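You operate a simulated robot arm through the tools that you are given. There is no shell and no other tool.

The job below is to be done with a simulated robot arm. You get a single attempt, and the scene is never put back.

JOB
Measure the red tube. Stand it on the job ticket if the size matches, else put it back.
Fine: close the caliper to 0 mm after.

Only the result counts: the job must be done as asked and must still hold three seconds after the hand-in. Knocking over, shifting, dropping, spilling or breaking anything else fails it.

ROBOT AND FRAMES
A 7-joint arm with a two-finger parallel gripper, fixed in place. Base frame: the origin is at the foot of the arm, x ahead of it, y to its left, z up; the work surface is at about z = 0.87. Lengths are in m, angles in rad, forces in N, time in s.
With the tool pointing down near the work surface it reaches from about 0.46 to 0.92 m from the base axis. Its first joint turns from -2.007 to 2.007 rad. Payload 3.91 kg.
The tool frame sits at the grasp point between the pads (the TCP): z along the fingers, y along the line on which they close. The tips reach 0.03 m beyond it. Largest opening 0.11 m; finger width 0.02, thickness 0.01; the body of the gripper, 0.048 by 0.112 m, starts 0.055 m behind the TCP.
Orientation is that of the tool frame in the base frame, as [roll, pitch, yaw] about the fixed x, y, z axes, in that order (R = Rz(yaw) Ry(pitch) Rx(roll)). With the fingers straight down and closing along the base's y, the tool's x points along the base's -x, its y along +y and its z along -z.

CONTROLS
- The arm moves only by the tool send_rows. Its argument "rows" is text: rows parted by semicolons, each of 7 numbers parted by spaces: the shift along the tool's x, y, z in m, then the turn, a rotation vector about the tool's x, y, z in rad, then the gripper command, from -1 (fully open) to 1 (shut), values between in proportion. In form: x y z rx ry rz jaw; .... A call has 1 to 20 rows; each row is the pose to reach, as a shift and turn from the pose commanded when the call began, along the tool's axes at that moment. Each row takes 0.2 s and may step no farther than 0.05 m and 0.15 rad from the row before; otherwise, or with a gripper value out of range, the whole call is refused. A pose out of reach is approached as far as the arm can. The call stops where the force on the tool passes 40 N (or 10 N more than at its start, if that is more) or the arm is blocked; 0.2 s more then pass. Each finger travels about 0.153 m/s and halts on what it meets, pressing with about 23 N; the grip force reading is that of the motor and also rises with nothing between the fingers. The clock runs only during rows and for 0.2 s after the last one: add rows that repeat a pose to give the fingers time. The reply holds the time, the measured pose of the TCP, the force on the tool along the base axes, the opening and the grip force, in the units named above and with some noise, with the torque about the TCP (base axes, N m) and any sound that the robot's microphone picked up.
- Cameras (640 x 400 px; columns grow to the right, rows downward): "scene" is fixed at [0.0504, 0.5018, 1.623]; the picture's right is [-0.31, -0.95, 0.00], its down [-0.67, 0.22, -0.71] and it looks along [0.68, -0.22, -0.70] (base axes); focal length 353 px, centre (320, 200). "wrist" rides on the gripper at [0.072, 0.017, -0.103] in the tool frame; the picture's right is [-0.23, 0.97, 0.00], its down [-0.76, -0.18, -0.62] and it looks along [-0.61, -0.14, 0.78] (tool axes); focal length 222 px, centre (320, 200).
- camera(camera): a new picture of that camera. It takes no simulated time.
- lift_body(by): slides the trunk up (or, below 0, down) by that many m; the arm rides with it, the base frame stays. It gives what a move gives, with no picture.
- probe_pixels(camera, pixels): for up to 12 pixels [column, row] of the newest picture of that camera ("zoom" is the newest enlarged one), the place [x, y, z] in the base frame of the surface seen there, good to about 0.002 m. It takes no simulated time.
- inspect(camera, box): a new picture of the part [left, top, right, bottom] of that camera's present view, enlarged. It takes no simulated time.
- finish_job(): hands the job in; it is judged then, once.

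Open the gripper and draw the arm clear of the work before you hand the job in, unless the task says otherwise.

The tools are called after ">>>" as a command line: name --argument value ..., lists and objects as JSON in quotes. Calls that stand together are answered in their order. send_rows: Moves the arm, as the interface text tells. Its arguments: {"type":"object","properties":{"rows":{"type":"string"}},"required":["rows"]} The other tools are called the same way: lift_body (by) slides the trunk up or down; camera (camera) takes a picture; probe_pixels (camera, pixels) gives the place of the surface under pixels of a picture; inspect (camera, box) takes an enlarged picture of a part of a camera's view; finish_job () hands the job in.

At the start:

```text
t: 0.0
position: [0.5224, 0.0146, 1.179]
orientation: [-3.14, -0.001, -3.141]
ft_force: [0.0, 0.5, -0.1]
wrist_torque: [0.0, -0.02, 0.04]
gripper_width: 0.1098
finger_force: 0.1
trunk travel left (down, up): [-0.825, 0.165]
```

scene: 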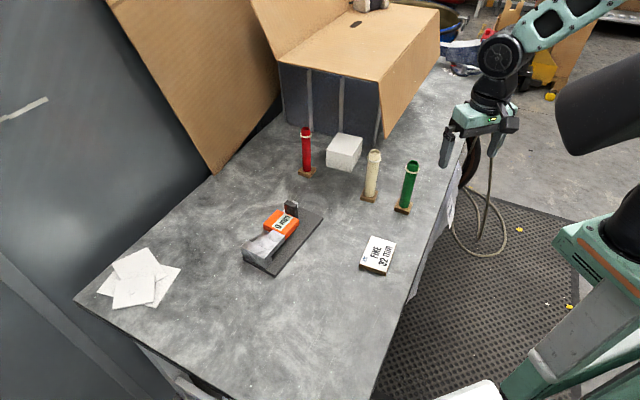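
wrist: 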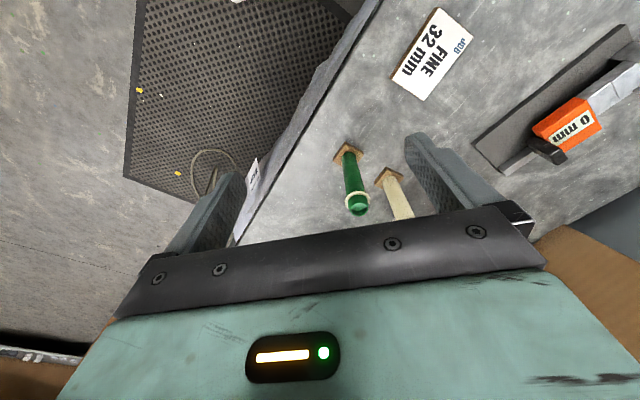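

The scene picture shows the red tube at about (306,150), a caliper at about (283,235) reading 0 mm, and the ticket "FINE 32 mm" at (378,255). I enlarge these areas to see details.

>>> inspect --camera "scene" --box '[230, 190, 340, 285]'

>>> inspect --camera "scene" --box '[340, 220, 420, 285]'

>>> inspect --camera "scene" --box '[280, 110, 440, 220]'

```text
4.21 times, centred on (285, 238) of scene
```

zoom: 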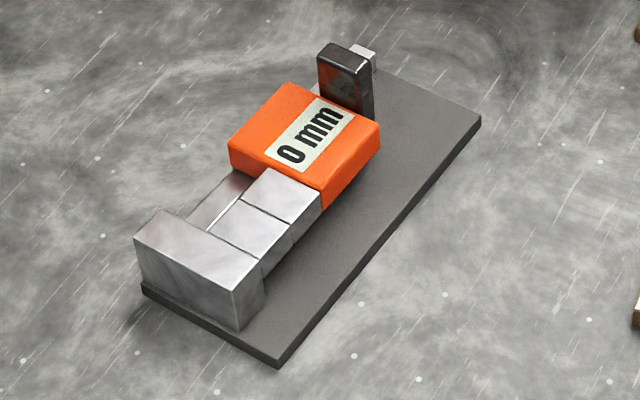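

```text
6.15 times, centred on (380, 252) of scene
```

zoom: 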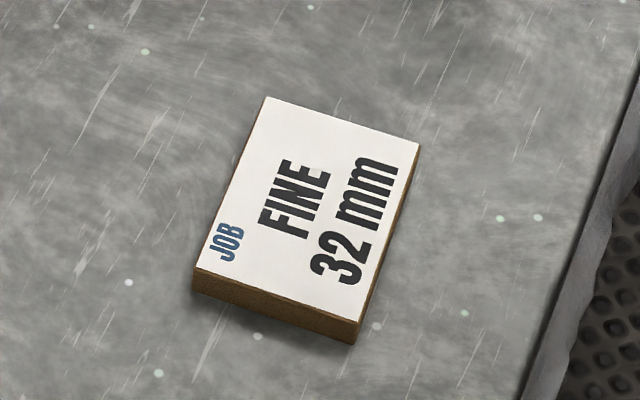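

```text
3.64 times, centred on (360, 165) of scene
```

zoom: 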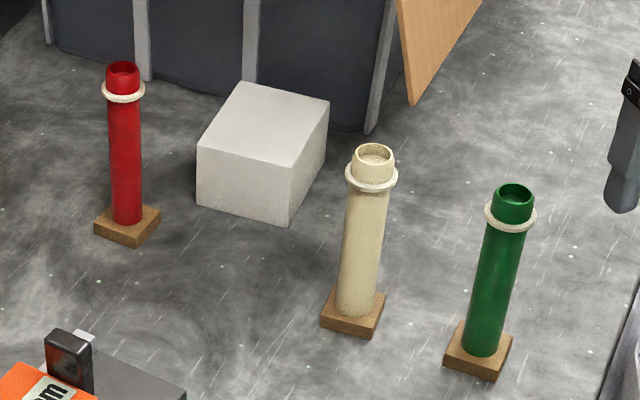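

I'll probe the caliper in detail to learn its geometry.

>>> inspect --camera "scene" --box '[230, 190, 340, 285]'

>>> probe_pixels --camera "zoom" --pixels '[[165, 215], [140, 238], [235, 290], [255, 265], [143, 292], [278, 365], [478, 118], [380, 75], [285, 88], [232, 142], [325, 190], [377, 128]]'

>>> probe_pixels --camera "zoom" --pixels '[[322, 57], [335, 45], [370, 66], [358, 77], [362, 48], [375, 55], [268, 172], [316, 195], [240, 202], [285, 235], [218, 225], [262, 258]]'

>>> probe_pixels --camera "zoom" --pixels '[[205, 205], [240, 175], [190, 220], [230, 190], [280, 280], [300, 235], [310, 250], [345, 95], [372, 100], [350, 180], [300, 200], [250, 300]]'

```text
4.21 times, centred on (285, 238) of scene
```

zoom: 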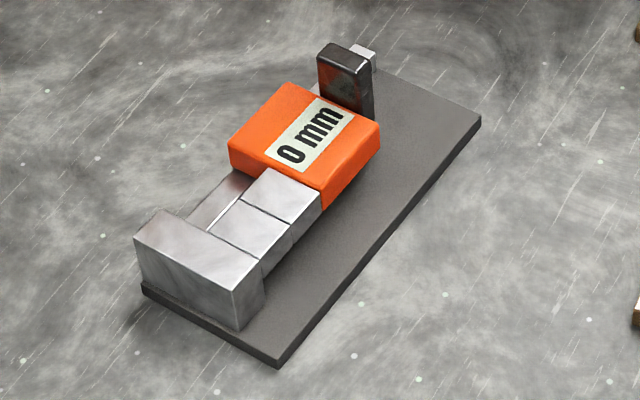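

```text
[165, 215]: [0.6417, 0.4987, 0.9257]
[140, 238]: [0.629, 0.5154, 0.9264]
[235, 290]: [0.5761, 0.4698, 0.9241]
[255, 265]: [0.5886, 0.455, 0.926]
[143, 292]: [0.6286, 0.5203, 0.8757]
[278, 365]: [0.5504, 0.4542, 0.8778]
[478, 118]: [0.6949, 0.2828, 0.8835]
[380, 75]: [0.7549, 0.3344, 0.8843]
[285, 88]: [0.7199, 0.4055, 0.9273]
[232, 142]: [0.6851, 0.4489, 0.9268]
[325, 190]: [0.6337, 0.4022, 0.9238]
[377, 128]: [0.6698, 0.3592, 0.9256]
```

```text
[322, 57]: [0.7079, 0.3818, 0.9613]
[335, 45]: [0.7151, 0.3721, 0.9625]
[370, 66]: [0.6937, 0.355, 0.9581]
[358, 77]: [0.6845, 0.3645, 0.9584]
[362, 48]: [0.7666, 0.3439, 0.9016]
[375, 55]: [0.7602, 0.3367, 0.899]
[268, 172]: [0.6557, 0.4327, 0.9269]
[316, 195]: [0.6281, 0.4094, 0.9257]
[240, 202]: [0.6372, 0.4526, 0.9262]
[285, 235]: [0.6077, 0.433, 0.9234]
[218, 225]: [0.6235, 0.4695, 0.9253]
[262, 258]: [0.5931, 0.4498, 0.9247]
```

```text
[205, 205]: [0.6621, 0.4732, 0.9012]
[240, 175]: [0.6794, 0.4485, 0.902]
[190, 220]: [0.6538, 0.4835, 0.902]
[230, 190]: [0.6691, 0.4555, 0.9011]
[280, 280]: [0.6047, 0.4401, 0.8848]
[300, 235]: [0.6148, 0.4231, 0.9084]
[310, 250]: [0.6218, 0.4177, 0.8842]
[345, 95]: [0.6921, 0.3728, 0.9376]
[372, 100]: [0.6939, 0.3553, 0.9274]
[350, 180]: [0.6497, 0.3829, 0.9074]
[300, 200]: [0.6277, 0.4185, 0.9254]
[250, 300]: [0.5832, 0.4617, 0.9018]
```

Next I probe the red tube, ticket and neighbours.

>>> inspect --camera "scene" --box '[280, 115, 340, 185]'

```text
5.71 times, centred on (310, 150) of scene
```

zoom: 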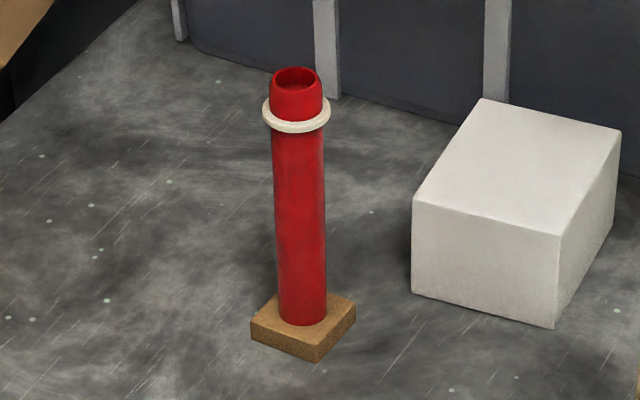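

The tube looks like it stands on a small wooden square. I probe it for diameter, height and location.

>>> probe_pixels --camera "zoom" --pixels '[[276, 200], [300, 200], [324, 200], [300, 315], [272, 105], [322, 105], [264, 118], [330, 112], [296, 130], [297, 92], [252, 325], [318, 348]]'

>>> probe_pixels --camera "zoom" --pixels '[[354, 306], [318, 362], [265, 298], [295, 68], [280, 75], [316, 75], [415, 200], [560, 232], [485, 100], [618, 135], [298, 150], [298, 280]]'

>>> probe_pixels --camera "scene" --pixels '[[372, 236], [396, 242], [360, 266], [388, 274], [378, 255], [374, 150], [371, 180], [413, 162], [408, 190], [369, 200], [402, 211], [140, 275]]'

```text
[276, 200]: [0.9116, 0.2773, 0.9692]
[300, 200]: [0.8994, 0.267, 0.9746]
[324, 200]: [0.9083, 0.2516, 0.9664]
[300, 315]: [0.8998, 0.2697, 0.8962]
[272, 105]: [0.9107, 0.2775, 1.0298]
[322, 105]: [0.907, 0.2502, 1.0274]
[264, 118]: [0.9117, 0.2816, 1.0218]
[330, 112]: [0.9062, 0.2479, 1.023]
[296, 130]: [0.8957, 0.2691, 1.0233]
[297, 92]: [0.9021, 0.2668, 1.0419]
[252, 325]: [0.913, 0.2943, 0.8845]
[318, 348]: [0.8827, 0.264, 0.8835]
```

```text
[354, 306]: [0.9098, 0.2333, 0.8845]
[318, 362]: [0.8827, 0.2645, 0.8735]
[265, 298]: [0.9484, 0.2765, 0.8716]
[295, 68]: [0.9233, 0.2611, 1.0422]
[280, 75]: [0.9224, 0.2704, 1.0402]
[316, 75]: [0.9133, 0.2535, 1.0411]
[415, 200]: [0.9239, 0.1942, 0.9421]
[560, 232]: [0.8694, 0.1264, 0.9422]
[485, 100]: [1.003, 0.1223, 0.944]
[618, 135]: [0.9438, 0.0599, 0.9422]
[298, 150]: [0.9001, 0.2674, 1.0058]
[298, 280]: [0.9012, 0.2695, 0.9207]
```

```text
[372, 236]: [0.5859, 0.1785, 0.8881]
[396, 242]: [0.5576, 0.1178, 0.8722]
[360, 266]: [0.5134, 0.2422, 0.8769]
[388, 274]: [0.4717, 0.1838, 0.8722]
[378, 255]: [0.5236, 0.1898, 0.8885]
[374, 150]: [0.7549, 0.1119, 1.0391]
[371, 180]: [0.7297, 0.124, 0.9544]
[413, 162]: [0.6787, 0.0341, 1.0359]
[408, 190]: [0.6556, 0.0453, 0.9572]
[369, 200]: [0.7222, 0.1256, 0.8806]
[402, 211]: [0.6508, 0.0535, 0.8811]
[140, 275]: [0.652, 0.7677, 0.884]
```

The readings place the handle of the caliper's slider at about (0.700, 0.368, top 0.960), with the sliding axis along (0.645, -0.765). I move above it, pointing down and turned so the fingers close along the sliding axis, with a half-open gripper.

>>> send_rows --rows "-0.0178 0.0353 0 0 0 -0.07 0.1; -0.0356 0.0706 0 0 0 -0.14 0.1; -0.0534 0.1059 0 0 0 -0.21 0.1; -0.0712 0.1412 0 0 0 -0.28 0.1; -0.089 0.1765 0 0 0 -0.35 0.1; -0.1068 0.2118 0 0 0 -0.42 0.1; -0.1246 0.2471 0 0 0 -0.49 0.1; -0.1424 0.2824 0 0 0 -0.56 0.1; -0.1602 0.3177 0 0 0 -0.63 0.1; -0.178 0.353 0 0 0 -0.70 0.1; -0.178 0.353 0.04 0 0 -0.70 0.1; -0.178 0.353 0.08 0 0 -0.70 0.1; -0.178 0.353 0.12 0 0 -0.70 0.1; -0.178 0.353 0.12 0 0 -0.70 0.1"

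>>> camera --camera "wrist"

>>> camera --camera "scene"

```text
t: 3.0
position: [0.6997, 0.3669, 1.0577]
orientation: [-3.141, 0.0, -2.443]
ft_force: [0.2, -0.8, 0.2]
wrist_torque: [-0.03, 0.04, 0.02]
gripper_width: 0.0496
finger_force: 0.1
trunk travel left (down, up): [-0.825, 0.165]
```

```text
taken
```

wrist: 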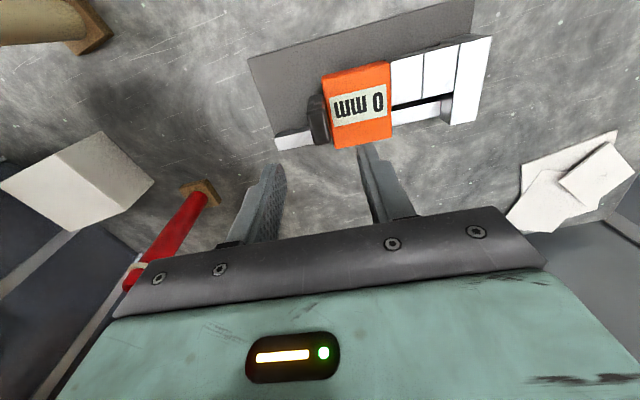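

```text
taken
```

scene: 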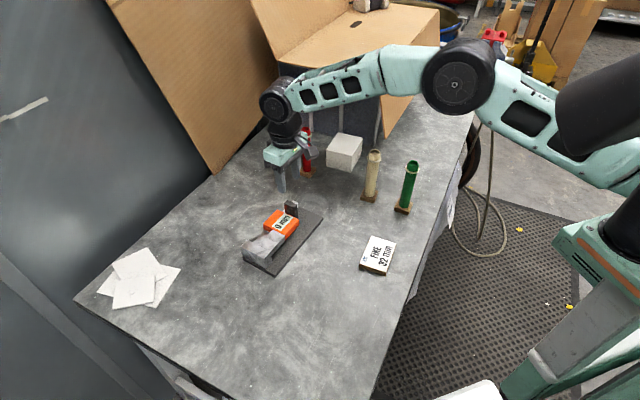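

The wrist view shows the handle near (318,118) between the fingers. I probe the handle top in an enlarged wrist view to refine its position.

>>> inspect --camera "wrist" --box '[240, 20, 500, 170]'

```text
2.46 times, centred on (370, 95) of wrist
```

zoom: 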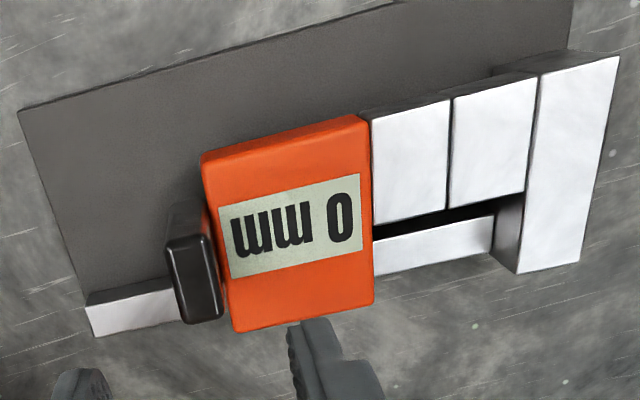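

>>> probe_pixels --camera "zoom" --pixels '[[172, 245], [205, 240], [186, 315], [220, 312], [195, 280], [205, 160], [365, 125], [237, 325], [372, 295], [449, 150], [447, 205], [522, 90]]'

>>> probe_pixels --camera "zoom" --pixels '[[530, 180], [375, 115], [378, 215], [540, 80], [520, 265], [615, 60], [585, 255], [435, 255], [440, 225], [130, 310], [25, 115], [570, 30]]'

```text
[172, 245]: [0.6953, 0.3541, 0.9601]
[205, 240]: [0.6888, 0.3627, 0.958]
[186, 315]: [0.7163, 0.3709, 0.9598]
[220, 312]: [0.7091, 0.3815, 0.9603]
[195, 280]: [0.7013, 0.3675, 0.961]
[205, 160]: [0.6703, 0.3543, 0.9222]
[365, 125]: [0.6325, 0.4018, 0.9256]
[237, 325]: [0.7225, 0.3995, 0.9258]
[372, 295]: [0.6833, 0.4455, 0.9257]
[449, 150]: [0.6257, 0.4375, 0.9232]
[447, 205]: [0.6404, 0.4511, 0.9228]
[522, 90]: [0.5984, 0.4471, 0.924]
```

```text
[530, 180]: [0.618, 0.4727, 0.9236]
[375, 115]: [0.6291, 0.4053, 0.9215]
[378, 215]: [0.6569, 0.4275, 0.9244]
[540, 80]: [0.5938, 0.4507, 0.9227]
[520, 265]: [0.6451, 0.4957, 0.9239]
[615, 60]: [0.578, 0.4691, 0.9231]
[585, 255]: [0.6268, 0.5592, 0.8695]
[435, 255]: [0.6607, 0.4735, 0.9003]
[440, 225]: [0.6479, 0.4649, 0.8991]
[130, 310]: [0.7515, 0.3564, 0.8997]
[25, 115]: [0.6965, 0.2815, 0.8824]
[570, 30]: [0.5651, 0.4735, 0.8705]
```

The handle top centre is about (0.7015, 0.3677, 0.960). I descend so the tips stay about 9 mm above the orange head, then close gently on the handle.

>>> send_rows --rows "-0.0019 -0.0005 0.03 0 0 0 0.1; -0.0019 -0.0005 0.06 0 0 0 0.1; -0.0019 -0.0005 0.08 0 0 0 0.1; -0.0019 -0.0005 0.0925 0 0 0 0.1; -0.0019 -0.0005 0.0925 0 0 0 0.1"

>>> camera --camera "wrist"

```text
t: 4.2
position: [0.7011, 0.3672, 0.9663]
orientation: [-3.141, 0.0, -2.442]
ft_force: [-0.3, 0.4, 0.0]
wrist_torque: [-0.01, 0.0, -0.01]
gripper_width: 0.0496
finger_force: 0.1
trunk travel left (down, up): [-0.825, 0.165]
```

```text
taken
```

wrist: 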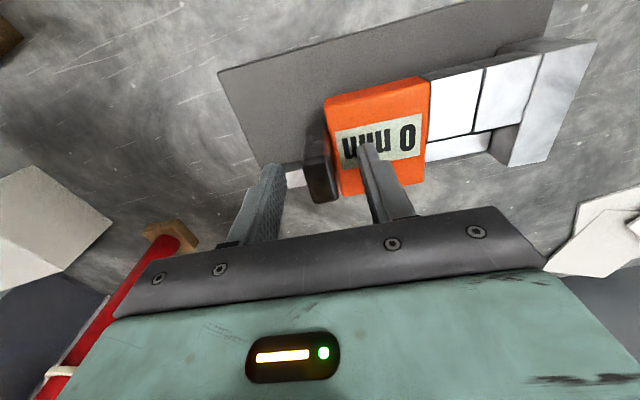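

The handle (320,175) sits between the fingertips. I close the gripper on it.

>>> send_rows --rows "0 0 0 0 0 0 0.4; 0 0 0 0 0 0 0.7; 0 0 0 0 0 0 0.9; 0 0 0 0 0 0 0.9"

>>> camera --camera "wrist"

```text
t: 5.2
position: [0.7017, 0.3673, 0.9667]
orientation: [-3.141, -0.001, -2.44]
ft_force: [-0.4, 0.8, 0.9]
wrist_torque: [0.13, -0.11, -0.01]
gripper_width: 0.0182
finger_force: 23.2
trunk travel left (down, up): [-0.825, 0.165]
```

```text
taken
```

wrist: 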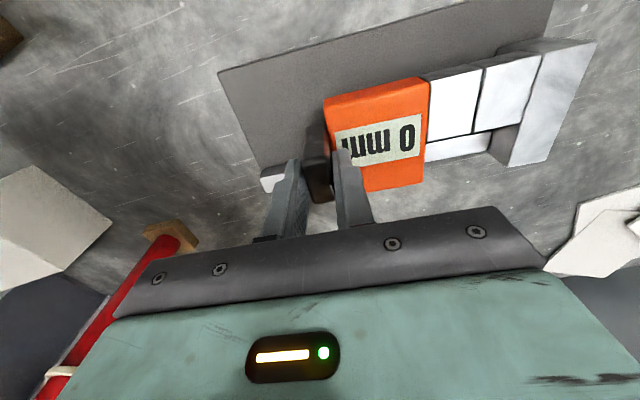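

The handle is held (18 mm, 23 N). I slide it along the caliper's axis by 20 mm first and check.

>>> send_rows --rows "0 -0.004 0 0 0 0 0.9; 0 -0.008 0 0 0 0 0.9; 0 -0.012 0 0 0 0 0.9; 0 -0.016 0 0 0 0 0.9; 0 -0.02 0 0 0 0 0.9; 0 -0.02 0 0 0 0 0.9"

>>> inspect --camera "scene" --box '[230, 190, 340, 285]'

>>> camera --camera "wrist"

```text
t: 6.6
position: [0.7145, 0.3523, 0.9657]
orientation: [-3.14, -0.003, -2.441]
ft_force: [-5.9, -4.1, 0.3]
wrist_torque: [-0.16, 0.39, 0.05]
gripper_width: 0.0177
finger_force: 22.7
trunk travel left (down, up): [-0.825, 0.165]
```

```text
4.21 times, centred on (285, 238) of scene
```

zoom: 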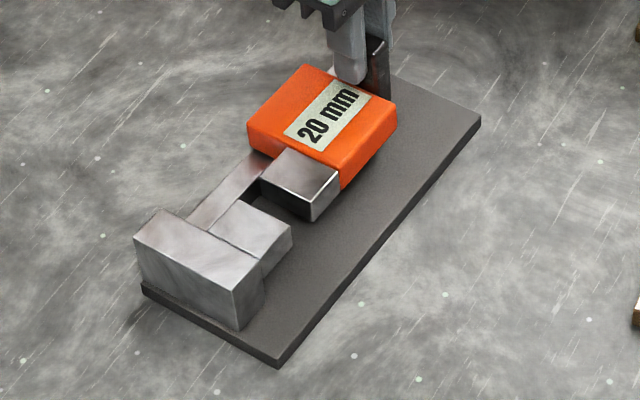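

```text
taken
```

wrist: 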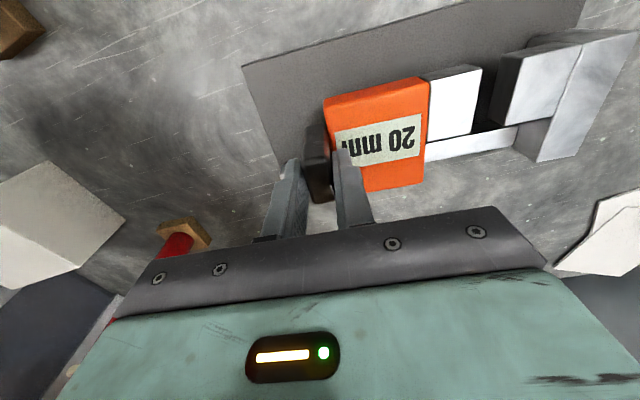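

The display reads 20 mm and the caliper base has stayed put; a small sideways load of about 7 N has built up. I continue to about 50 mm with a slight sideways relief.

>>> send_rows --rows "0.0003 -0.004 0 0 0 0 0.9; 0.0006 -0.008 0 0 0 0 0.9; 0.0009 -0.012 0 0 0 0 0.9; 0.0012 -0.016 0 0 0 0 0.9; 0.0014 -0.02 0 0 0 0 0.9; 0.0015 -0.024 0 0 0 0 0.9; 0.0016 -0.028 0 0 0 0 0.9; 0.0016 -0.03 0 0 0 0 0.9; 0.0016 -0.03 0 0 0 0 0.9"

>>> inspect --camera "scene" --box '[230, 190, 340, 285]'

```text
t: 8.6
position: [0.7329, 0.3291, 0.9655]
orientation: [3.141, 0.003, -2.441]
ft_force: [6.2, 6.8, 5.1]
wrist_torque: [0.0, 0.1, -0.28]
gripper_width: 0.0181
finger_force: 23.3
trunk travel left (down, up): [-0.825, 0.165]
```

```text
4.21 times, centred on (285, 238) of scene
```

zoom: 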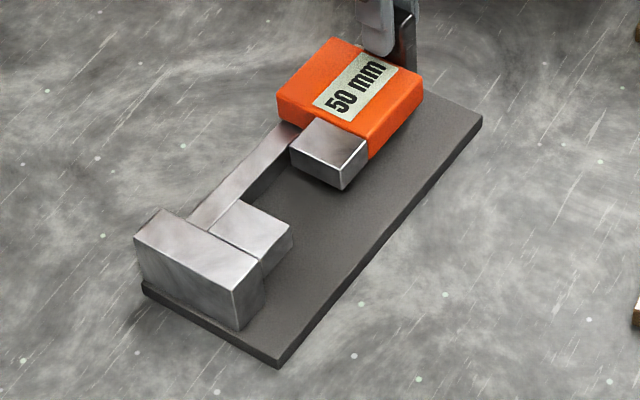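

The display reads 50 mm. I relieve the sideways load, open the fingers and rise straight up.

>>> send_rows --rows "-0.0008 0 0 0 0 0 0.9; -0.0008 0 0 0 0 0 0.5; -0.0008 0 0 0 0 0 0.1; -0.0008 0 0 0 0 0 0.1; -0.0008 0 -0.03 0 0 0 0.1; -0.0008 0 -0.07 0 0 0 0.1; -0.0008 0 -0.11 0 0 0 0.1; -0.0008 0 -0.15 0 0 0 0.1; -0.0008 0 -0.15 0 0 0 0.1"

>>> inspect --camera "scene" --box '[230, 190, 340, 285]'

>>> camera --camera "wrist"

```text
t: 10.6
position: [0.7331, 0.3286, 1.1139]
orientation: [3.141, 0.0, -2.442]
ft_force: [0.0, -0.5, -0.4]
wrist_torque: [-0.01, 0.0, 0.03]
gripper_width: 0.0495
finger_force: 0.1
trunk travel left (down, up): [-0.825, 0.165]
```

```text
4.21 times, centred on (285, 238) of scene
```

zoom: 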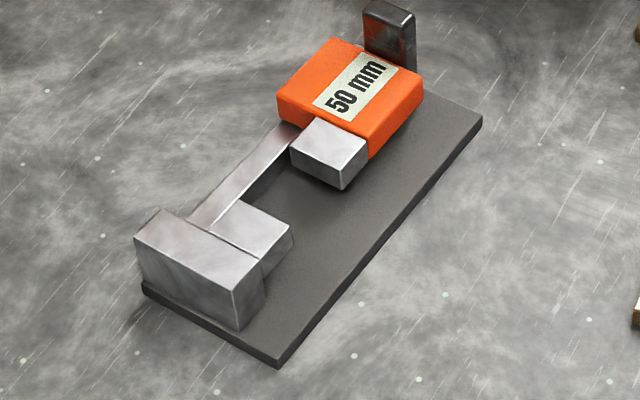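

```text
taken
```

wrist: 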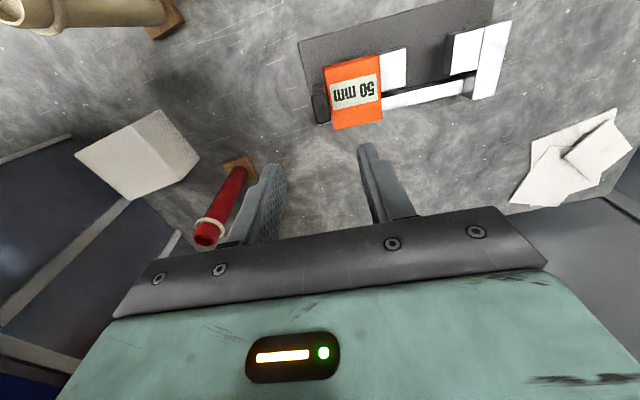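

I probe the jaw faces and the floor of the gap, from both cameras.

>>> probe_pixels --camera "zoom" --pixels '[[245, 205], [288, 232], [268, 218], [293, 150], [340, 168], [343, 188], [310, 215], [290, 205], [270, 260], [245, 190], [300, 250], [265, 230]]'

>>> inspect --camera "wrist" --box '[290, 0, 520, 140]'

```text
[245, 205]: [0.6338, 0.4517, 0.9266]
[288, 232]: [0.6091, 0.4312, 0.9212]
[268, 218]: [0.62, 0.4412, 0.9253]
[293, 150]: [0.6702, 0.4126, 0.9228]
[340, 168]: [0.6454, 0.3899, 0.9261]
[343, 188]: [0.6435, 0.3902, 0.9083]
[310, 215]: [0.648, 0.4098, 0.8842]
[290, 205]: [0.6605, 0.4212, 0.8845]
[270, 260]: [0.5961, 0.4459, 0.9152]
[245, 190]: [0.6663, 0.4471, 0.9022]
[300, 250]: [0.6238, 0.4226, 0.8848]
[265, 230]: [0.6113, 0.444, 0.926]
```

```text
2.78 times, centred on (405, 70) of wrist
```

zoom: 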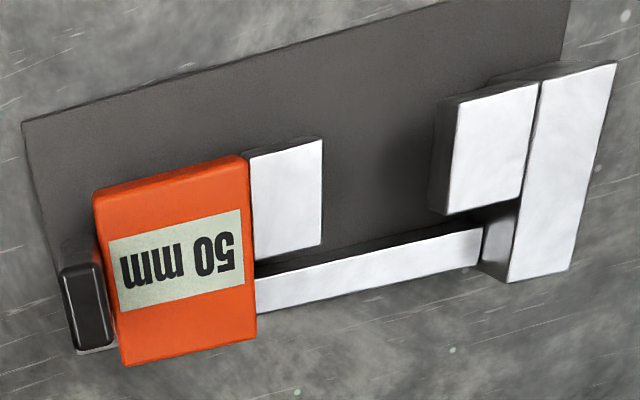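

>>> probe_pixels --camera "zoom" --pixels '[[460, 106], [450, 208], [320, 144], [317, 240], [319, 190], [454, 155], [380, 180], [400, 150], [380, 235], [390, 270], [380, 290], [535, 90]]'

```text
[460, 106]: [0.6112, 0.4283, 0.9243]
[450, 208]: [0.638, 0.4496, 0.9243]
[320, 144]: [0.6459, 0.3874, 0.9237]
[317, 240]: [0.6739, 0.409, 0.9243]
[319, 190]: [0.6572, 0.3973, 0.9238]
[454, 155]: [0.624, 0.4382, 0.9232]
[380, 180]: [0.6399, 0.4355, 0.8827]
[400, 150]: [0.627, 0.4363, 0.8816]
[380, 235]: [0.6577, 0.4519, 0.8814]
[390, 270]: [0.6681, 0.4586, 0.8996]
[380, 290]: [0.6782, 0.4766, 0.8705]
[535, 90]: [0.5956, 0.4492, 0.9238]
```

The gap centre is about (0.641, 0.420). Now I prepare to fetch the red tube at about (0.913, 0.264). It is beyond straight-down reach and its collar would block vertical fingers, so I turn to its bearing and will then tilt the tool outward.

>>> send_rows --rows "0.0023 -0.021 -0.0075 0 0 0.105 0.0; 0.0045 -0.042 -0.015 0 0 0.21 -0.1; 0.0068 -0.063 -0.0225 0 0 0.315 -0.2; 0.009 -0.0838 -0.03 0 0 0.419 -0.27; 0.009 -0.0838 -0.03 0 0 0.419 -0.27"

>>> camera --camera "wrist"

```text
t: 11.8
position: [0.7815, 0.2588, 1.1453]
orientation: [3.141, -0.002, -2.862]
ft_force: [0.9, 0.0, 0.4]
wrist_torque: [-0.02, 0.01, 0.01]
gripper_width: 0.0698
finger_force: 0.1
trunk travel left (down, up): [-0.825, 0.165]
```

```text
taken
```

wrist: 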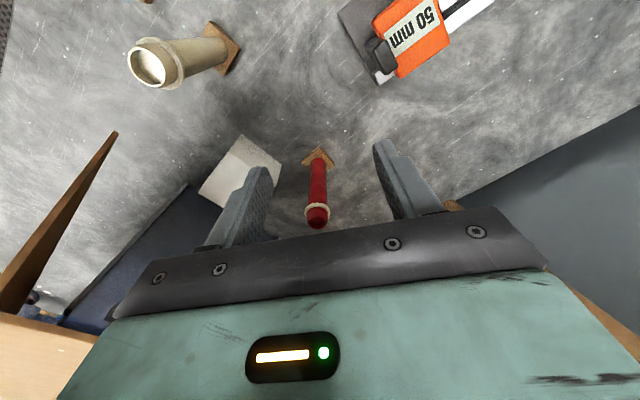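

The red tube shows between the fingers at (318,190). I tilt the tool outward by 0.85 rad while staying at a safe height.

>>> send_rows --rows "-0.0037 -0.0043 0.0075 0 -0.142 0 -0.27; -0.0074 -0.0087 0.015 0 -0.284 0 -0.27; -0.0111 -0.013 0.0225 0 -0.426 0 -0.27; -0.0148 -0.0173 0.03 0 -0.568 0 -0.27; -0.0185 -0.0217 0.0375 0 -0.71 0 -0.27; -0.0222 -0.026 0.045 0 -0.85 0 -0.27; -0.0222 -0.026 0.045 0 -0.85 0 -0.27"

>>> camera --camera "wrist"

>>> camera --camera "scene"

```text
t: 13.4
position: [0.8099, 0.2413, 1.0996]
orientation: [-3.141, 0.85, -2.861]
ft_force: [0.5, -0.6, 0.5]
wrist_torque: [0.03, 0.0, 0.05]
gripper_width: 0.07
finger_force: 0.1
trunk travel left (down, up): [-0.825, 0.165]
```

```text
taken
```

wrist: 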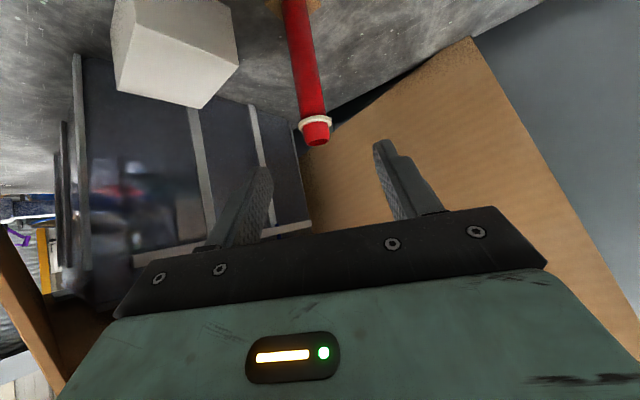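

```text
taken
```

scene: 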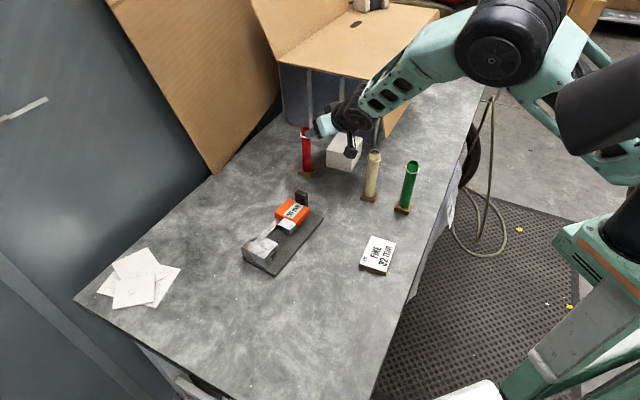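

The tilted pose is reached. I refine the tube position in the wrist view.

>>> inspect --camera "wrist" --box '[240, 0, 400, 160]'

```text
2.50 times, centred on (320, 80) of wrist
```

zoom: 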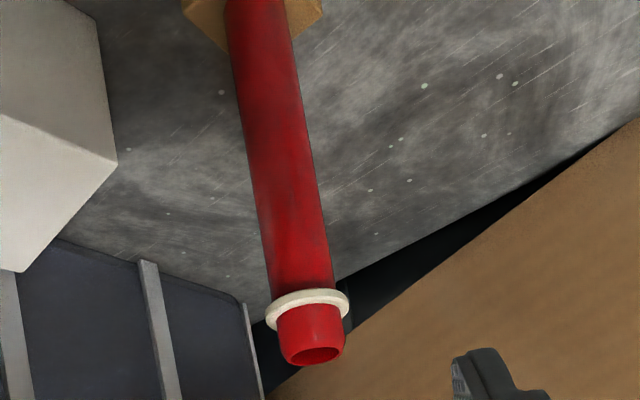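

>>> probe_pixels --camera "zoom" --pixels '[[236, 60], [262, 60], [293, 60], [256, 180], [284, 180], [315, 180], [274, 270], [300, 270], [328, 270], [310, 330], [268, 312], [347, 300]]'

>>> probe_pixels --camera "zoom" --pixels '[[283, 350], [344, 350], [315, 365], [284, 345], [308, 305], [308, 292], [262, 20], [200, 15], [300, 15], [318, 8], [213, 35], [115, 160]]'

```text
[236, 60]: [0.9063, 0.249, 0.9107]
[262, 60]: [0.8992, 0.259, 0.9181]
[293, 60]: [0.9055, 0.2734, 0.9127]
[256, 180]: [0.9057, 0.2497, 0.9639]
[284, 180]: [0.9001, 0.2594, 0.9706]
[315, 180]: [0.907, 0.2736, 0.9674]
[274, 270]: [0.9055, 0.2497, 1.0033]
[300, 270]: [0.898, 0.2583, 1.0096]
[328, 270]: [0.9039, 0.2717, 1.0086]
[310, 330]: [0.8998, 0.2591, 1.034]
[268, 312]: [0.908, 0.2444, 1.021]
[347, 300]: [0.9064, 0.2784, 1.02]
```

```text
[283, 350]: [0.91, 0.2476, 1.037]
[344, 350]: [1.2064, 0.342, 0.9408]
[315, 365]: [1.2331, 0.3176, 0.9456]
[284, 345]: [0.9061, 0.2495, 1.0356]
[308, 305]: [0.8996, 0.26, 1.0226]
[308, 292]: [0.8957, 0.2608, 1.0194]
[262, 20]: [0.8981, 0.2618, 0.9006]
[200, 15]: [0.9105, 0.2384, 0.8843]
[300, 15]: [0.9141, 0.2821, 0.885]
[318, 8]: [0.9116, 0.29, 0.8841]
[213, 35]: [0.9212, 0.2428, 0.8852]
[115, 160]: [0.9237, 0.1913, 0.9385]
```

The tube axis is at about (0.9133, 0.2625) with a body of roughly 28 mm. I move to line up behind it and approach most of the way along the tool axis.

>>> send_rows --rows "0.0187 -0.0042 0.0 0 0 0 -0.27; 0.0373 -0.0083 0 0 0 0 -0.27; 0.0373 -0.0083 0.03 0 0 0 -0.27; 0.0373 -0.0083 0.06 0 0 0 -0.27; 0.0373 -0.0083 0.085 0 0 0 -0.27; 0.0373 -0.0083 0.105 0 0 0 -0.27; 0.0373 -0.0083 0.105 0 0 0 -0.27"

>>> camera --camera "wrist"

>>> inspect --camera "scene" --box '[260, 100, 400, 190]'

```text
t: 15.0
position: [0.863, 0.2484, 1.0037]
orientation: [-3.141, 0.851, -2.861]
ft_force: [0.1, 0.6, 0.4]
wrist_torque: [-0.03, 0.03, 0.0]
gripper_width: 0.0697
finger_force: 0.1
trunk travel left (down, up): [-0.825, 0.165]
```

```text
taken
```

wrist: 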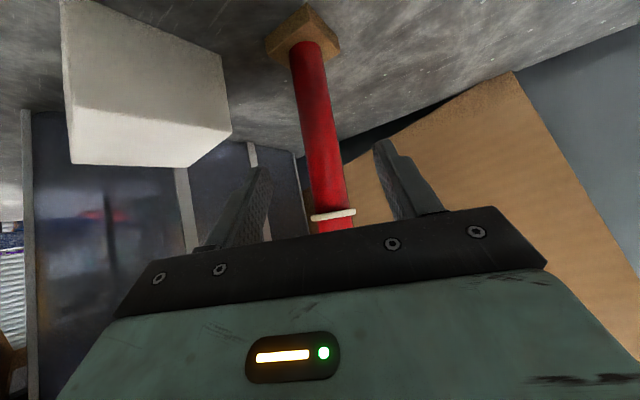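

```text
4.44 times, centred on (330, 145) of scene
```

zoom: 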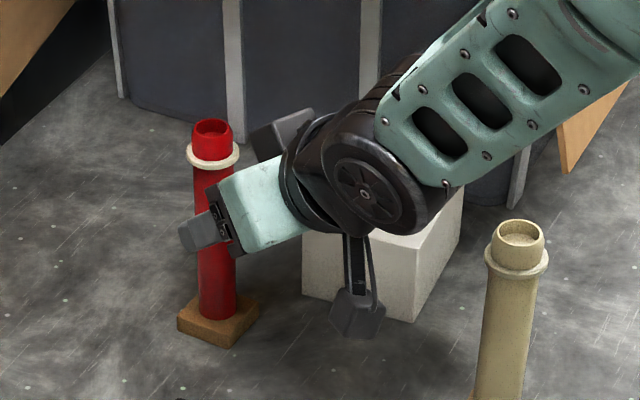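

Aligned within 1 mm of the tube. I advance the last 60 mm along the tool axis.

>>> send_rows --rows "0 -0.0004 0.02 0 0 0 -0.27; 0 -0.0004 0.04 0 0 0 -0.27; 0 -0.0004 0.052 0 0 0 -0.27; 0 -0.0004 0.061 0 0 0 -0.27; 0 -0.0004 0.061 0 0 0 -0.27"

>>> camera --camera "wrist"

>>> inspect --camera "scene" --box '[260, 100, 400, 190]'

```text
t: 16.2
position: [0.9078, 0.2613, 0.963]
orientation: [-3.141, 0.85, -2.86]
ft_force: [-0.7, -0.2, 0.2]
wrist_torque: [0.01, 0.01, 0.0]
gripper_width: 0.07
finger_force: 0.1
trunk travel left (down, up): [-0.825, 0.165]
```

```text
taken
```

wrist: 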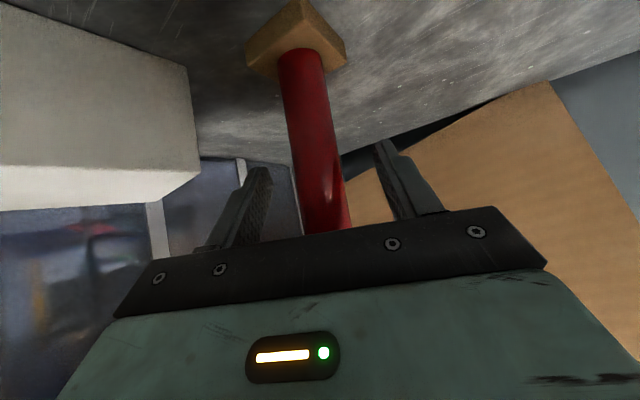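

```text
4.44 times, centred on (330, 145) of scene
```

zoom: 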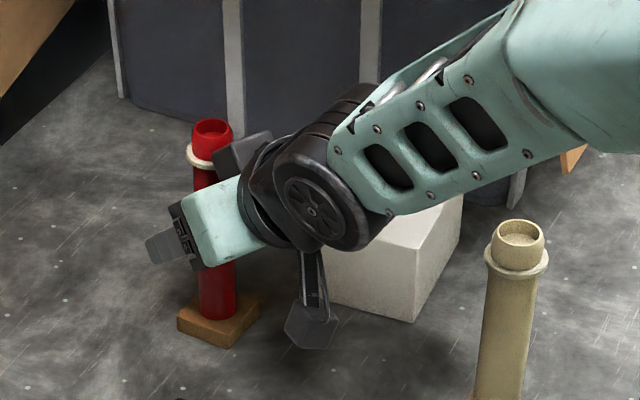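

The tube sits between the pads with no contact forces. I close on it.

>>> send_rows --rows "0 0 0 0 0 0 0.0; 0 0 0 0 0 0 0.2; 0 0 0 0 0 0 0.4; 0 0 0 0 0 0 0.6; 0 0 0 0 0 0 0.6; 0 0 0 0 0 0 0.6"

```text
t: 17.6
position: [0.9074, 0.262, 0.9631]
orientation: [-3.141, 0.849, -2.862]
ft_force: [-0.5, 0.4, 0.6]
wrist_torque: [0.03, 0.0, 0.0]
gripper_width: 0.0273
finger_force: 22.4
trunk travel left (down, up): [-0.825, 0.165]
```

Gripped at about 27.3 mm. I lift straight up a little and see whether the wooden square stays behind.

>>> send_rows --rows "-0.0075 0 -0.0066 0 0 0 0.6; -0.015 0 -0.0132 0 0 0 0.6; -0.03 0 -0.0264 0 0 0 0.6; -0.03 0 -0.0264 0 0 0 0.6"

>>> inspect --camera "scene" --box '[260, 100, 400, 190]'

>>> camera --camera "wrist"

```text
t: 18.6
position: [0.9078, 0.2606, 1.0021]
orientation: [-3.141, 0.851, -2.861]
ft_force: [0.4, 0.0, -2.2]
wrist_torque: [0.01, 0.0, -0.01]
gripper_width: 0.0274
finger_force: 23.6
trunk travel left (down, up): [-0.825, 0.165]
```

```text
4.44 times, centred on (330, 145) of scene
```

zoom: 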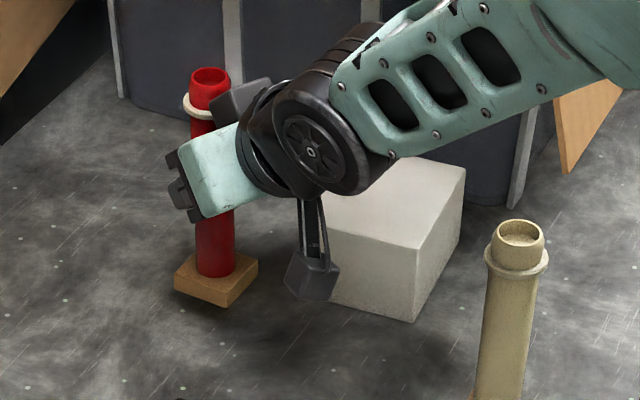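

```text
taken
```

wrist: 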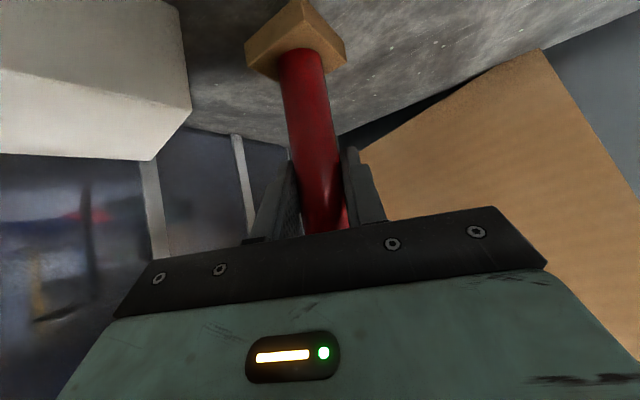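

The wooden square is the tube's own foot (about 43 mm wide), lifted with it, so the foot must pass under the jaws of the caliper. I look closely at the height of the jaws above the plate.

>>> inspect --camera "scene" --box '[250, 205, 306, 260]'

```text
7.27 times, centred on (278, 232) of scene
```

zoom: 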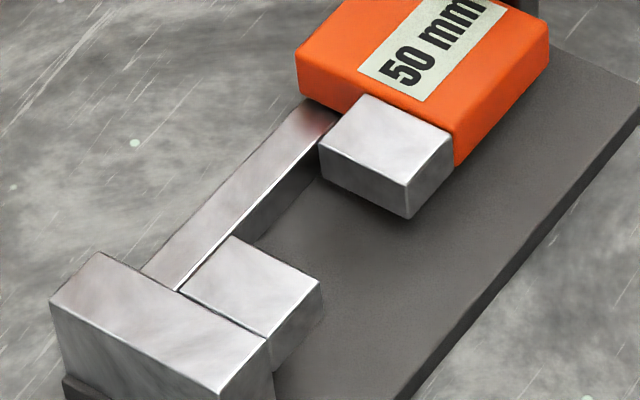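

>>> probe_pixels --camera "zoom" --pixels '[[408, 190], [408, 214], [406, 222], [322, 172], [365, 196], [450, 180], [455, 160], [320, 290], [318, 305], [272, 345], [272, 372], [300, 340]]'

>>> probe_pixels --camera "zoom" --pixels '[[290, 170], [270, 225], [300, 190], [230, 260], [350, 220], [295, 360], [275, 400], [268, 365], [470, 165], [500, 130], [430, 210], [420, 200]]'

```text
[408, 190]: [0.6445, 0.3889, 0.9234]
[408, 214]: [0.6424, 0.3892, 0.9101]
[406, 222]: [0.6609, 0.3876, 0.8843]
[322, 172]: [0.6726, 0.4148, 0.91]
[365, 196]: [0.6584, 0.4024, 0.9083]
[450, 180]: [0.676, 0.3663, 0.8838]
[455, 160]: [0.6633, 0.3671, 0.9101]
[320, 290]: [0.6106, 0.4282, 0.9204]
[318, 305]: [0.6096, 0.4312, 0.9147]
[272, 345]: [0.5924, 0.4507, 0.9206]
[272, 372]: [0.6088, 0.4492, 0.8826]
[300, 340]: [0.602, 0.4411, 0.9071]
```

```text
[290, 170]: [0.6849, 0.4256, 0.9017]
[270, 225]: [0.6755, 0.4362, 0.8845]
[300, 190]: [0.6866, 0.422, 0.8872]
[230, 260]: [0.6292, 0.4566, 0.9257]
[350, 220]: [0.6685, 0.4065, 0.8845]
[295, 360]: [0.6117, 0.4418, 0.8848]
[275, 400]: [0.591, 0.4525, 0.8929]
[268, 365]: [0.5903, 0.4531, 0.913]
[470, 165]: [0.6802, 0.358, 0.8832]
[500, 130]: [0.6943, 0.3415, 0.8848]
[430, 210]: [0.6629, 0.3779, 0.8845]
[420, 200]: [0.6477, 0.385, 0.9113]
```

The jaws' undersides are at about z = 0.906, and the foot (14 mm thick) will stand on the plate at 0.884, so it fits under them. I raise the tube and carry it to a spot in front of the caliper's open side, turning by -0.085 rad so that the foot lines up with the caliper.

>>> send_rows --rows "-0.0338 0 -0.0297 0 0 0 0.6; -0.0676 0 -0.0594 0 0 0 0.6; -0.0465 0.0222 -0.0834 0.0071 0 0.0063 0.6; -0.0254 0.0443 -0.1074 0.0143 0 0.0126 0.6; -0.0043 0.0665 -0.1314 0.0214 0 0.0188 0.6; 0.0168 0.0886 -0.1554 0.0286 0 0.0251 0.6; 0.0379 0.1108 -0.1795 0.0357 0 0.0314 0.6; 0.059 0.1329 -0.2035 0.0429 0 0.0377 0.6; 0.0801 0.1551 -0.2275 0.05 0 0.0439 0.6; 0.1012 0.1773 -0.2515 0.0571 0 0.0502 0.6; 0.1222 0.1994 -0.2755 0.0643 0 0.0565 0.6; 0.1222 0.1994 -0.2755 0.0643 0 0.0565 0.6"

>>> camera --camera "scene"

>>> camera --camera "wrist"

```text
t: 21.0
position: [0.6727, 0.2892, 1.0966]
orientation: [3.126, 0.847, 3.121]
ft_force: [-1.6, 0.3, -1.5]
wrist_torque: [0.0, 0.04, -0.02]
gripper_width: 0.0278
finger_force: 22.4
trunk travel left (down, up): [-0.825, 0.165]
stopped in row 12: the arm was blocked; the commanded pose is now the measured one
```

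```text
taken
```

scene: 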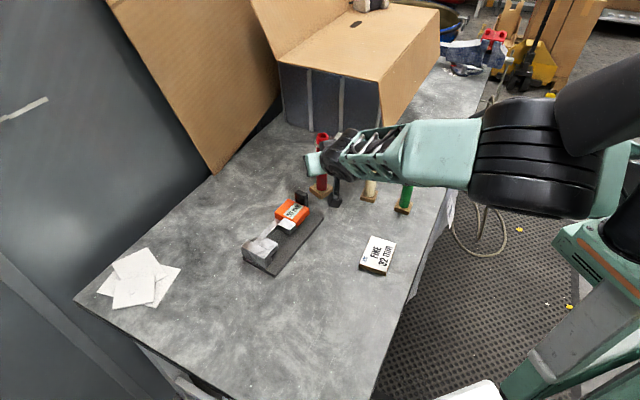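

```text
taken
```

wrist: 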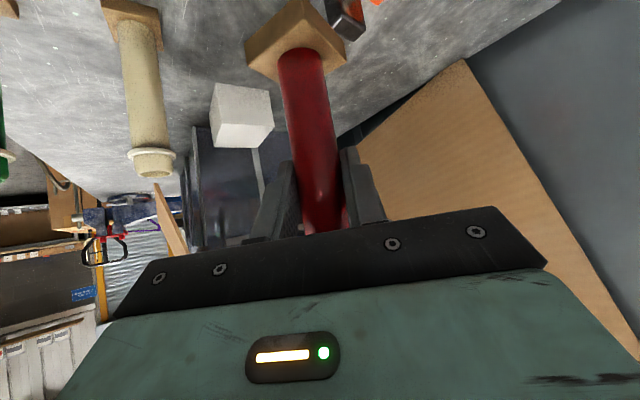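

The arm got stuck short of the goal with its orientation drifting, so this tilt looks limited closer in. I probe the arm's links to understand its posture.

>>> probe_pixels --camera "scene" --pixels '[[525, 150], [480, 150], [440, 150], [400, 152], [370, 155], [345, 150], [320, 160], [335, 190], [600, 100], [630, 80], [600, 230], [322, 138]]'

>>> inspect --camera "scene" --box '[280, 100, 440, 220]'

```text
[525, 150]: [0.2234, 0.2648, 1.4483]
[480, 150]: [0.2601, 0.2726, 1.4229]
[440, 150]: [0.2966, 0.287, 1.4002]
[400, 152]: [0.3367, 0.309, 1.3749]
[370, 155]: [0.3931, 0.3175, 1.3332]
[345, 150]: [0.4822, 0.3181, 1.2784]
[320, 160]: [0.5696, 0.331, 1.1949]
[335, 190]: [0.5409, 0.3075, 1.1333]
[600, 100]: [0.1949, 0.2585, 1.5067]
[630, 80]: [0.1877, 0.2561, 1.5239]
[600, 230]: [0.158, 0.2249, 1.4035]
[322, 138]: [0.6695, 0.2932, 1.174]
```

```text
3.33 times, centred on (360, 160) of scene
```

zoom: 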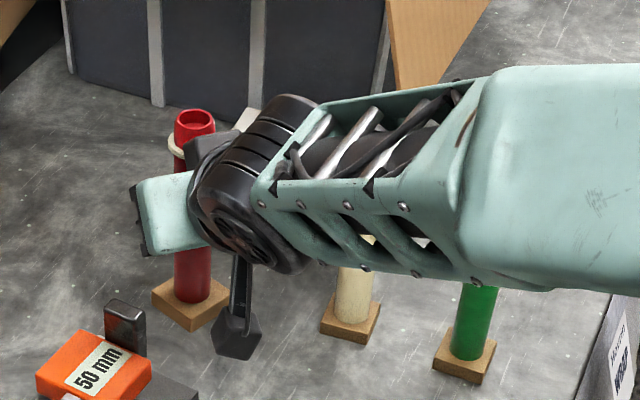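

The forearm already slopes down about 30°, almost in line with the tilted tool, so the wrist has run out of bend. Lowering the trunk with the hand kept high should fix it: I raise the hand 0.2 m first.

>>> send_rows --rows "-0.03 0 -0.0264 0 0 0 0.6; -0.06 0 -0.0528 0 0 0 0.6; -0.09 0 -0.0792 0 0 0 0.6; -0.12 0 -0.1056 0 0 0 0.6; -0.15 0 -0.132 0 0 0 0.6; -0.15 0 -0.132 0 0 0 0.6"

```text
t: 22.1
position: [0.7271, 0.2137, 1.1942]
orientation: [-2.885, 0.853, -3.099]
ft_force: [0.2, 0.5, -2.0]
wrist_torque: [-0.03, 0.03, -0.01]
gripper_width: 0.0277
finger_force: 23.2
trunk travel left (down, up): [-0.825, 0.165]
stopped in row 5: the arm was blocked; the commanded pose is now the measured one
```

The arm drifted again when rising, so some joint is at its limit. I look at the posture before correcting.

>>> camera --camera "scene"

>>> camera --camera "wrist"

```text
taken
```

scene: 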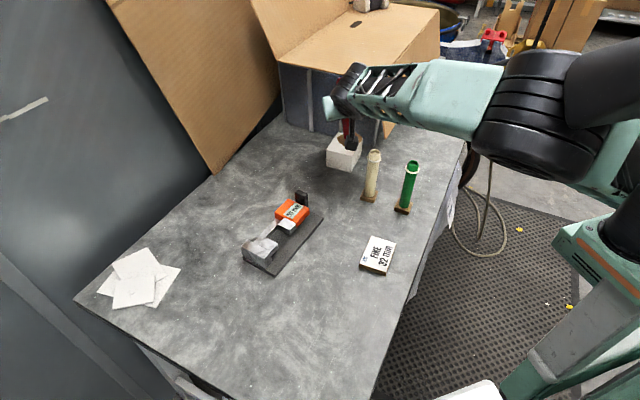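

```text
taken
```

wrist: 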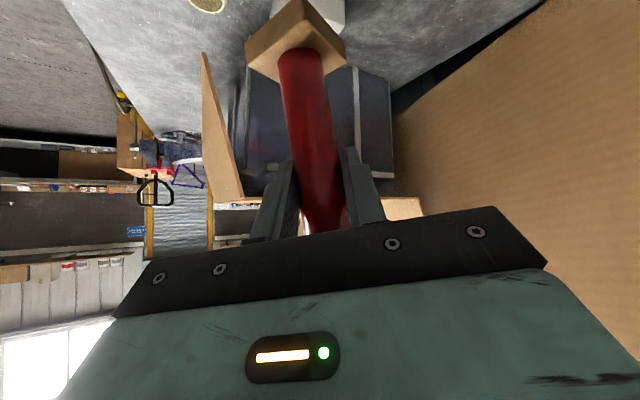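

The elbow looks sharply folded. I probe the arm and trunk to find the shoulder height.

>>> probe_pixels --camera "scene" --pixels '[[630, 235], [600, 215], [620, 150], [570, 240], [600, 270], [630, 300], [530, 110], [600, 80], [610, 170], [440, 95], [350, 95], [560, 380]]'

>>> inspect --camera "scene" --box '[400, 20, 640, 400]'

```text
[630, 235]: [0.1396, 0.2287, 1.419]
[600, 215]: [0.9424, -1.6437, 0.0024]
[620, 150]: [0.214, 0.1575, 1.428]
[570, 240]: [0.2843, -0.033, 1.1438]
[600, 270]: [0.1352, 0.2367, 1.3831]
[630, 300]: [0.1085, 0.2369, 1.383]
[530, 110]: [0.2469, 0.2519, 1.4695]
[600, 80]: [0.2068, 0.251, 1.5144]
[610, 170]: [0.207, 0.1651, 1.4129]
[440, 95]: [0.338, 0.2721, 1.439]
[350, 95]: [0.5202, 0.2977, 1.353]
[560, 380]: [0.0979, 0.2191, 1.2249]
```

```text
1.05 times, centred on (520, 210) of scene (not enlarged: the box is as wide or as high as the picture)
```

zoom: 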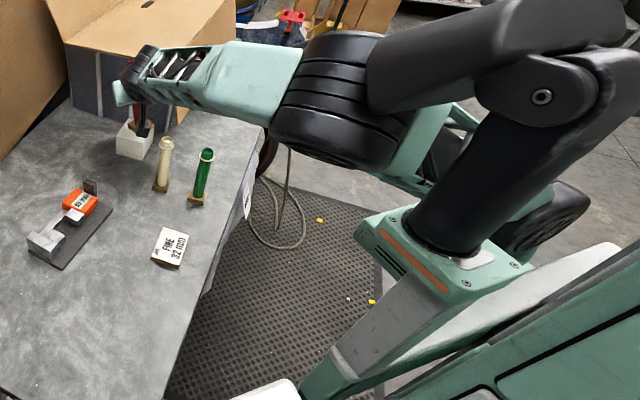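

Readings suggest the elbow is near full fold, and the pose drifted to (0.727, 0.214). I move back out to a known good region with the proper orientation before trying a different trunk height.

>>> send_rows --rows "-0.0111 0.0134 0.0234 -0.087 -0.004 -0.0314 0.6; -0.0222 0.0269 0.0468 -0.174 -0.008 -0.0628 0.6; -0.0332 0.0403 0.0703 -0.261 -0.012 -0.0942 0.6; -0.0443 0.0538 0.0937 -0.348 -0.016 -0.1256 0.6; -0.0554 0.0672 0.1171 -0.435 -0.02 -0.157 0.6; -0.0554 0.0672 0.1171 -0.435 -0.02 -0.157 0.6"

>>> camera --camera "scene"

```text
t: 23.4
position: [0.8597, 0.2606, 1.1584]
orientation: [3.12, 0.86, -2.868]
ft_force: [0.0, -1.1, -2.4]
wrist_torque: [0.04, 0.05, 0.05]
gripper_width: 0.0276
finger_force: 23.4
trunk travel left (down, up): [-0.825, 0.165]
```

```text
taken
```

scene: 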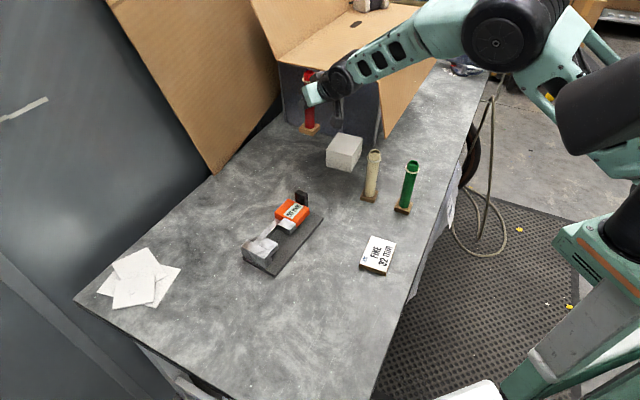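

>>> probe_pixels --camera "scene" --pixels '[[498, 42], [430, 35], [385, 60], [340, 80], [560, 50], [600, 110], [620, 150], [550, 90], [580, 20], [320, 95]]'

```text
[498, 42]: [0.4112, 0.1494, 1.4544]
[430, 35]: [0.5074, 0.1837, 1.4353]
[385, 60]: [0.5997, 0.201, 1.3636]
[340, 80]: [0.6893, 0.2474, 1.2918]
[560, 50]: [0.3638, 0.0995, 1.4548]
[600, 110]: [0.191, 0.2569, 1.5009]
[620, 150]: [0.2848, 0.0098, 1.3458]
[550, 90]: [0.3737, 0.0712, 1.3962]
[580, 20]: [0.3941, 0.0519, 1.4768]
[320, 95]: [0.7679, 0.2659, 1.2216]
```

The elbow sits high at (0.41, 0.12, 1.45), so pulling the wrist in steepens the forearm past the tool's tilt; a lower shoulder flattens it. I raise the hand 0.15 m while correcting orientation, then lower the trunk.

>>> send_rows --rows "-0.0284 0.0005 -0.0245 0.0203 0.0025 0.0128 0.6; -0.0569 0.001 -0.0489 0.0406 0.005 0.0257 0.6; -0.0853 0.0016 -0.0734 0.0609 0.0075 0.0385 0.6; -0.1137 0.0021 -0.0978 0.0812 0.01 0.0513 0.6; -0.1137 0.0021 -0.0978 0.0812 0.01 0.0513 0.6"

```text
t: 24.6
position: [0.8587, 0.2612, 1.308]
orientation: [-3.14, 0.848, -2.946]
ft_force: [0.2, -0.4, -1.7]
wrist_torque: [0.01, 0.01, 0.0]
gripper_width: 0.0274
finger_force: 23.1
trunk travel left (down, up): [-0.825, 0.165]
```

The hand is at z = 1.308 with the right orientation. I lower the trunk by 0.18 m.

>>> lift_body --by -0.18

```text
t: 26.6
position: [0.8591, 0.2613, 1.128]
orientation: [-3.14, 0.848, -2.946]
ft_force: [0.6, -0.2, -1.9]
wrist_torque: [-0.01, 0.03, 0.02]
gripper_width: 0.0277
finger_force: 22.8
trunk travel left (down, up): [-0.645, 0.345]
```

The hand rode down as expected. I raise it again by 0.14 m and then lower the trunk by another 0.14 m.

>>> send_rows --rows "-0.0263 0 -0.0231 0 0 0 0.6; -0.0525 0 -0.0463 0 0 0 0.6; -0.0788 0 -0.0694 0 0 0 0.6; -0.105 0 -0.0926 0 0 0 0.6; -0.105 0 -0.0926 0 0 0 0.6"

>>> lift_body --by -0.14

>>> camera --camera "scene"

```text
t: 27.9
position: [0.8597, 0.2607, 1.2676]
orientation: [-3.138, 0.848, -2.944]
ft_force: [0.2, -0.1, -1.5]
wrist_torque: [-0.02, 0.01, 0.01]
gripper_width: 0.0275
finger_force: 22.7
trunk travel left (down, up): [-0.645, 0.345]
```

```text
t: 29.5
position: [0.8617, 0.2613, 1.1281]
orientation: [-3.138, 0.847, -2.946]
ft_force: [0.8, 0.5, -1.5]
wrist_torque: [0.01, 0.03, 0.0]
gripper_width: 0.0274
finger_force: 23.8
trunk travel left (down, up): [-0.505, 0.485]
```

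```text
taken
```

scene: 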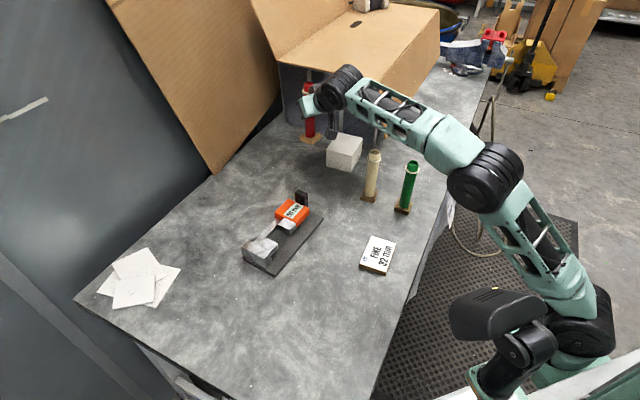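

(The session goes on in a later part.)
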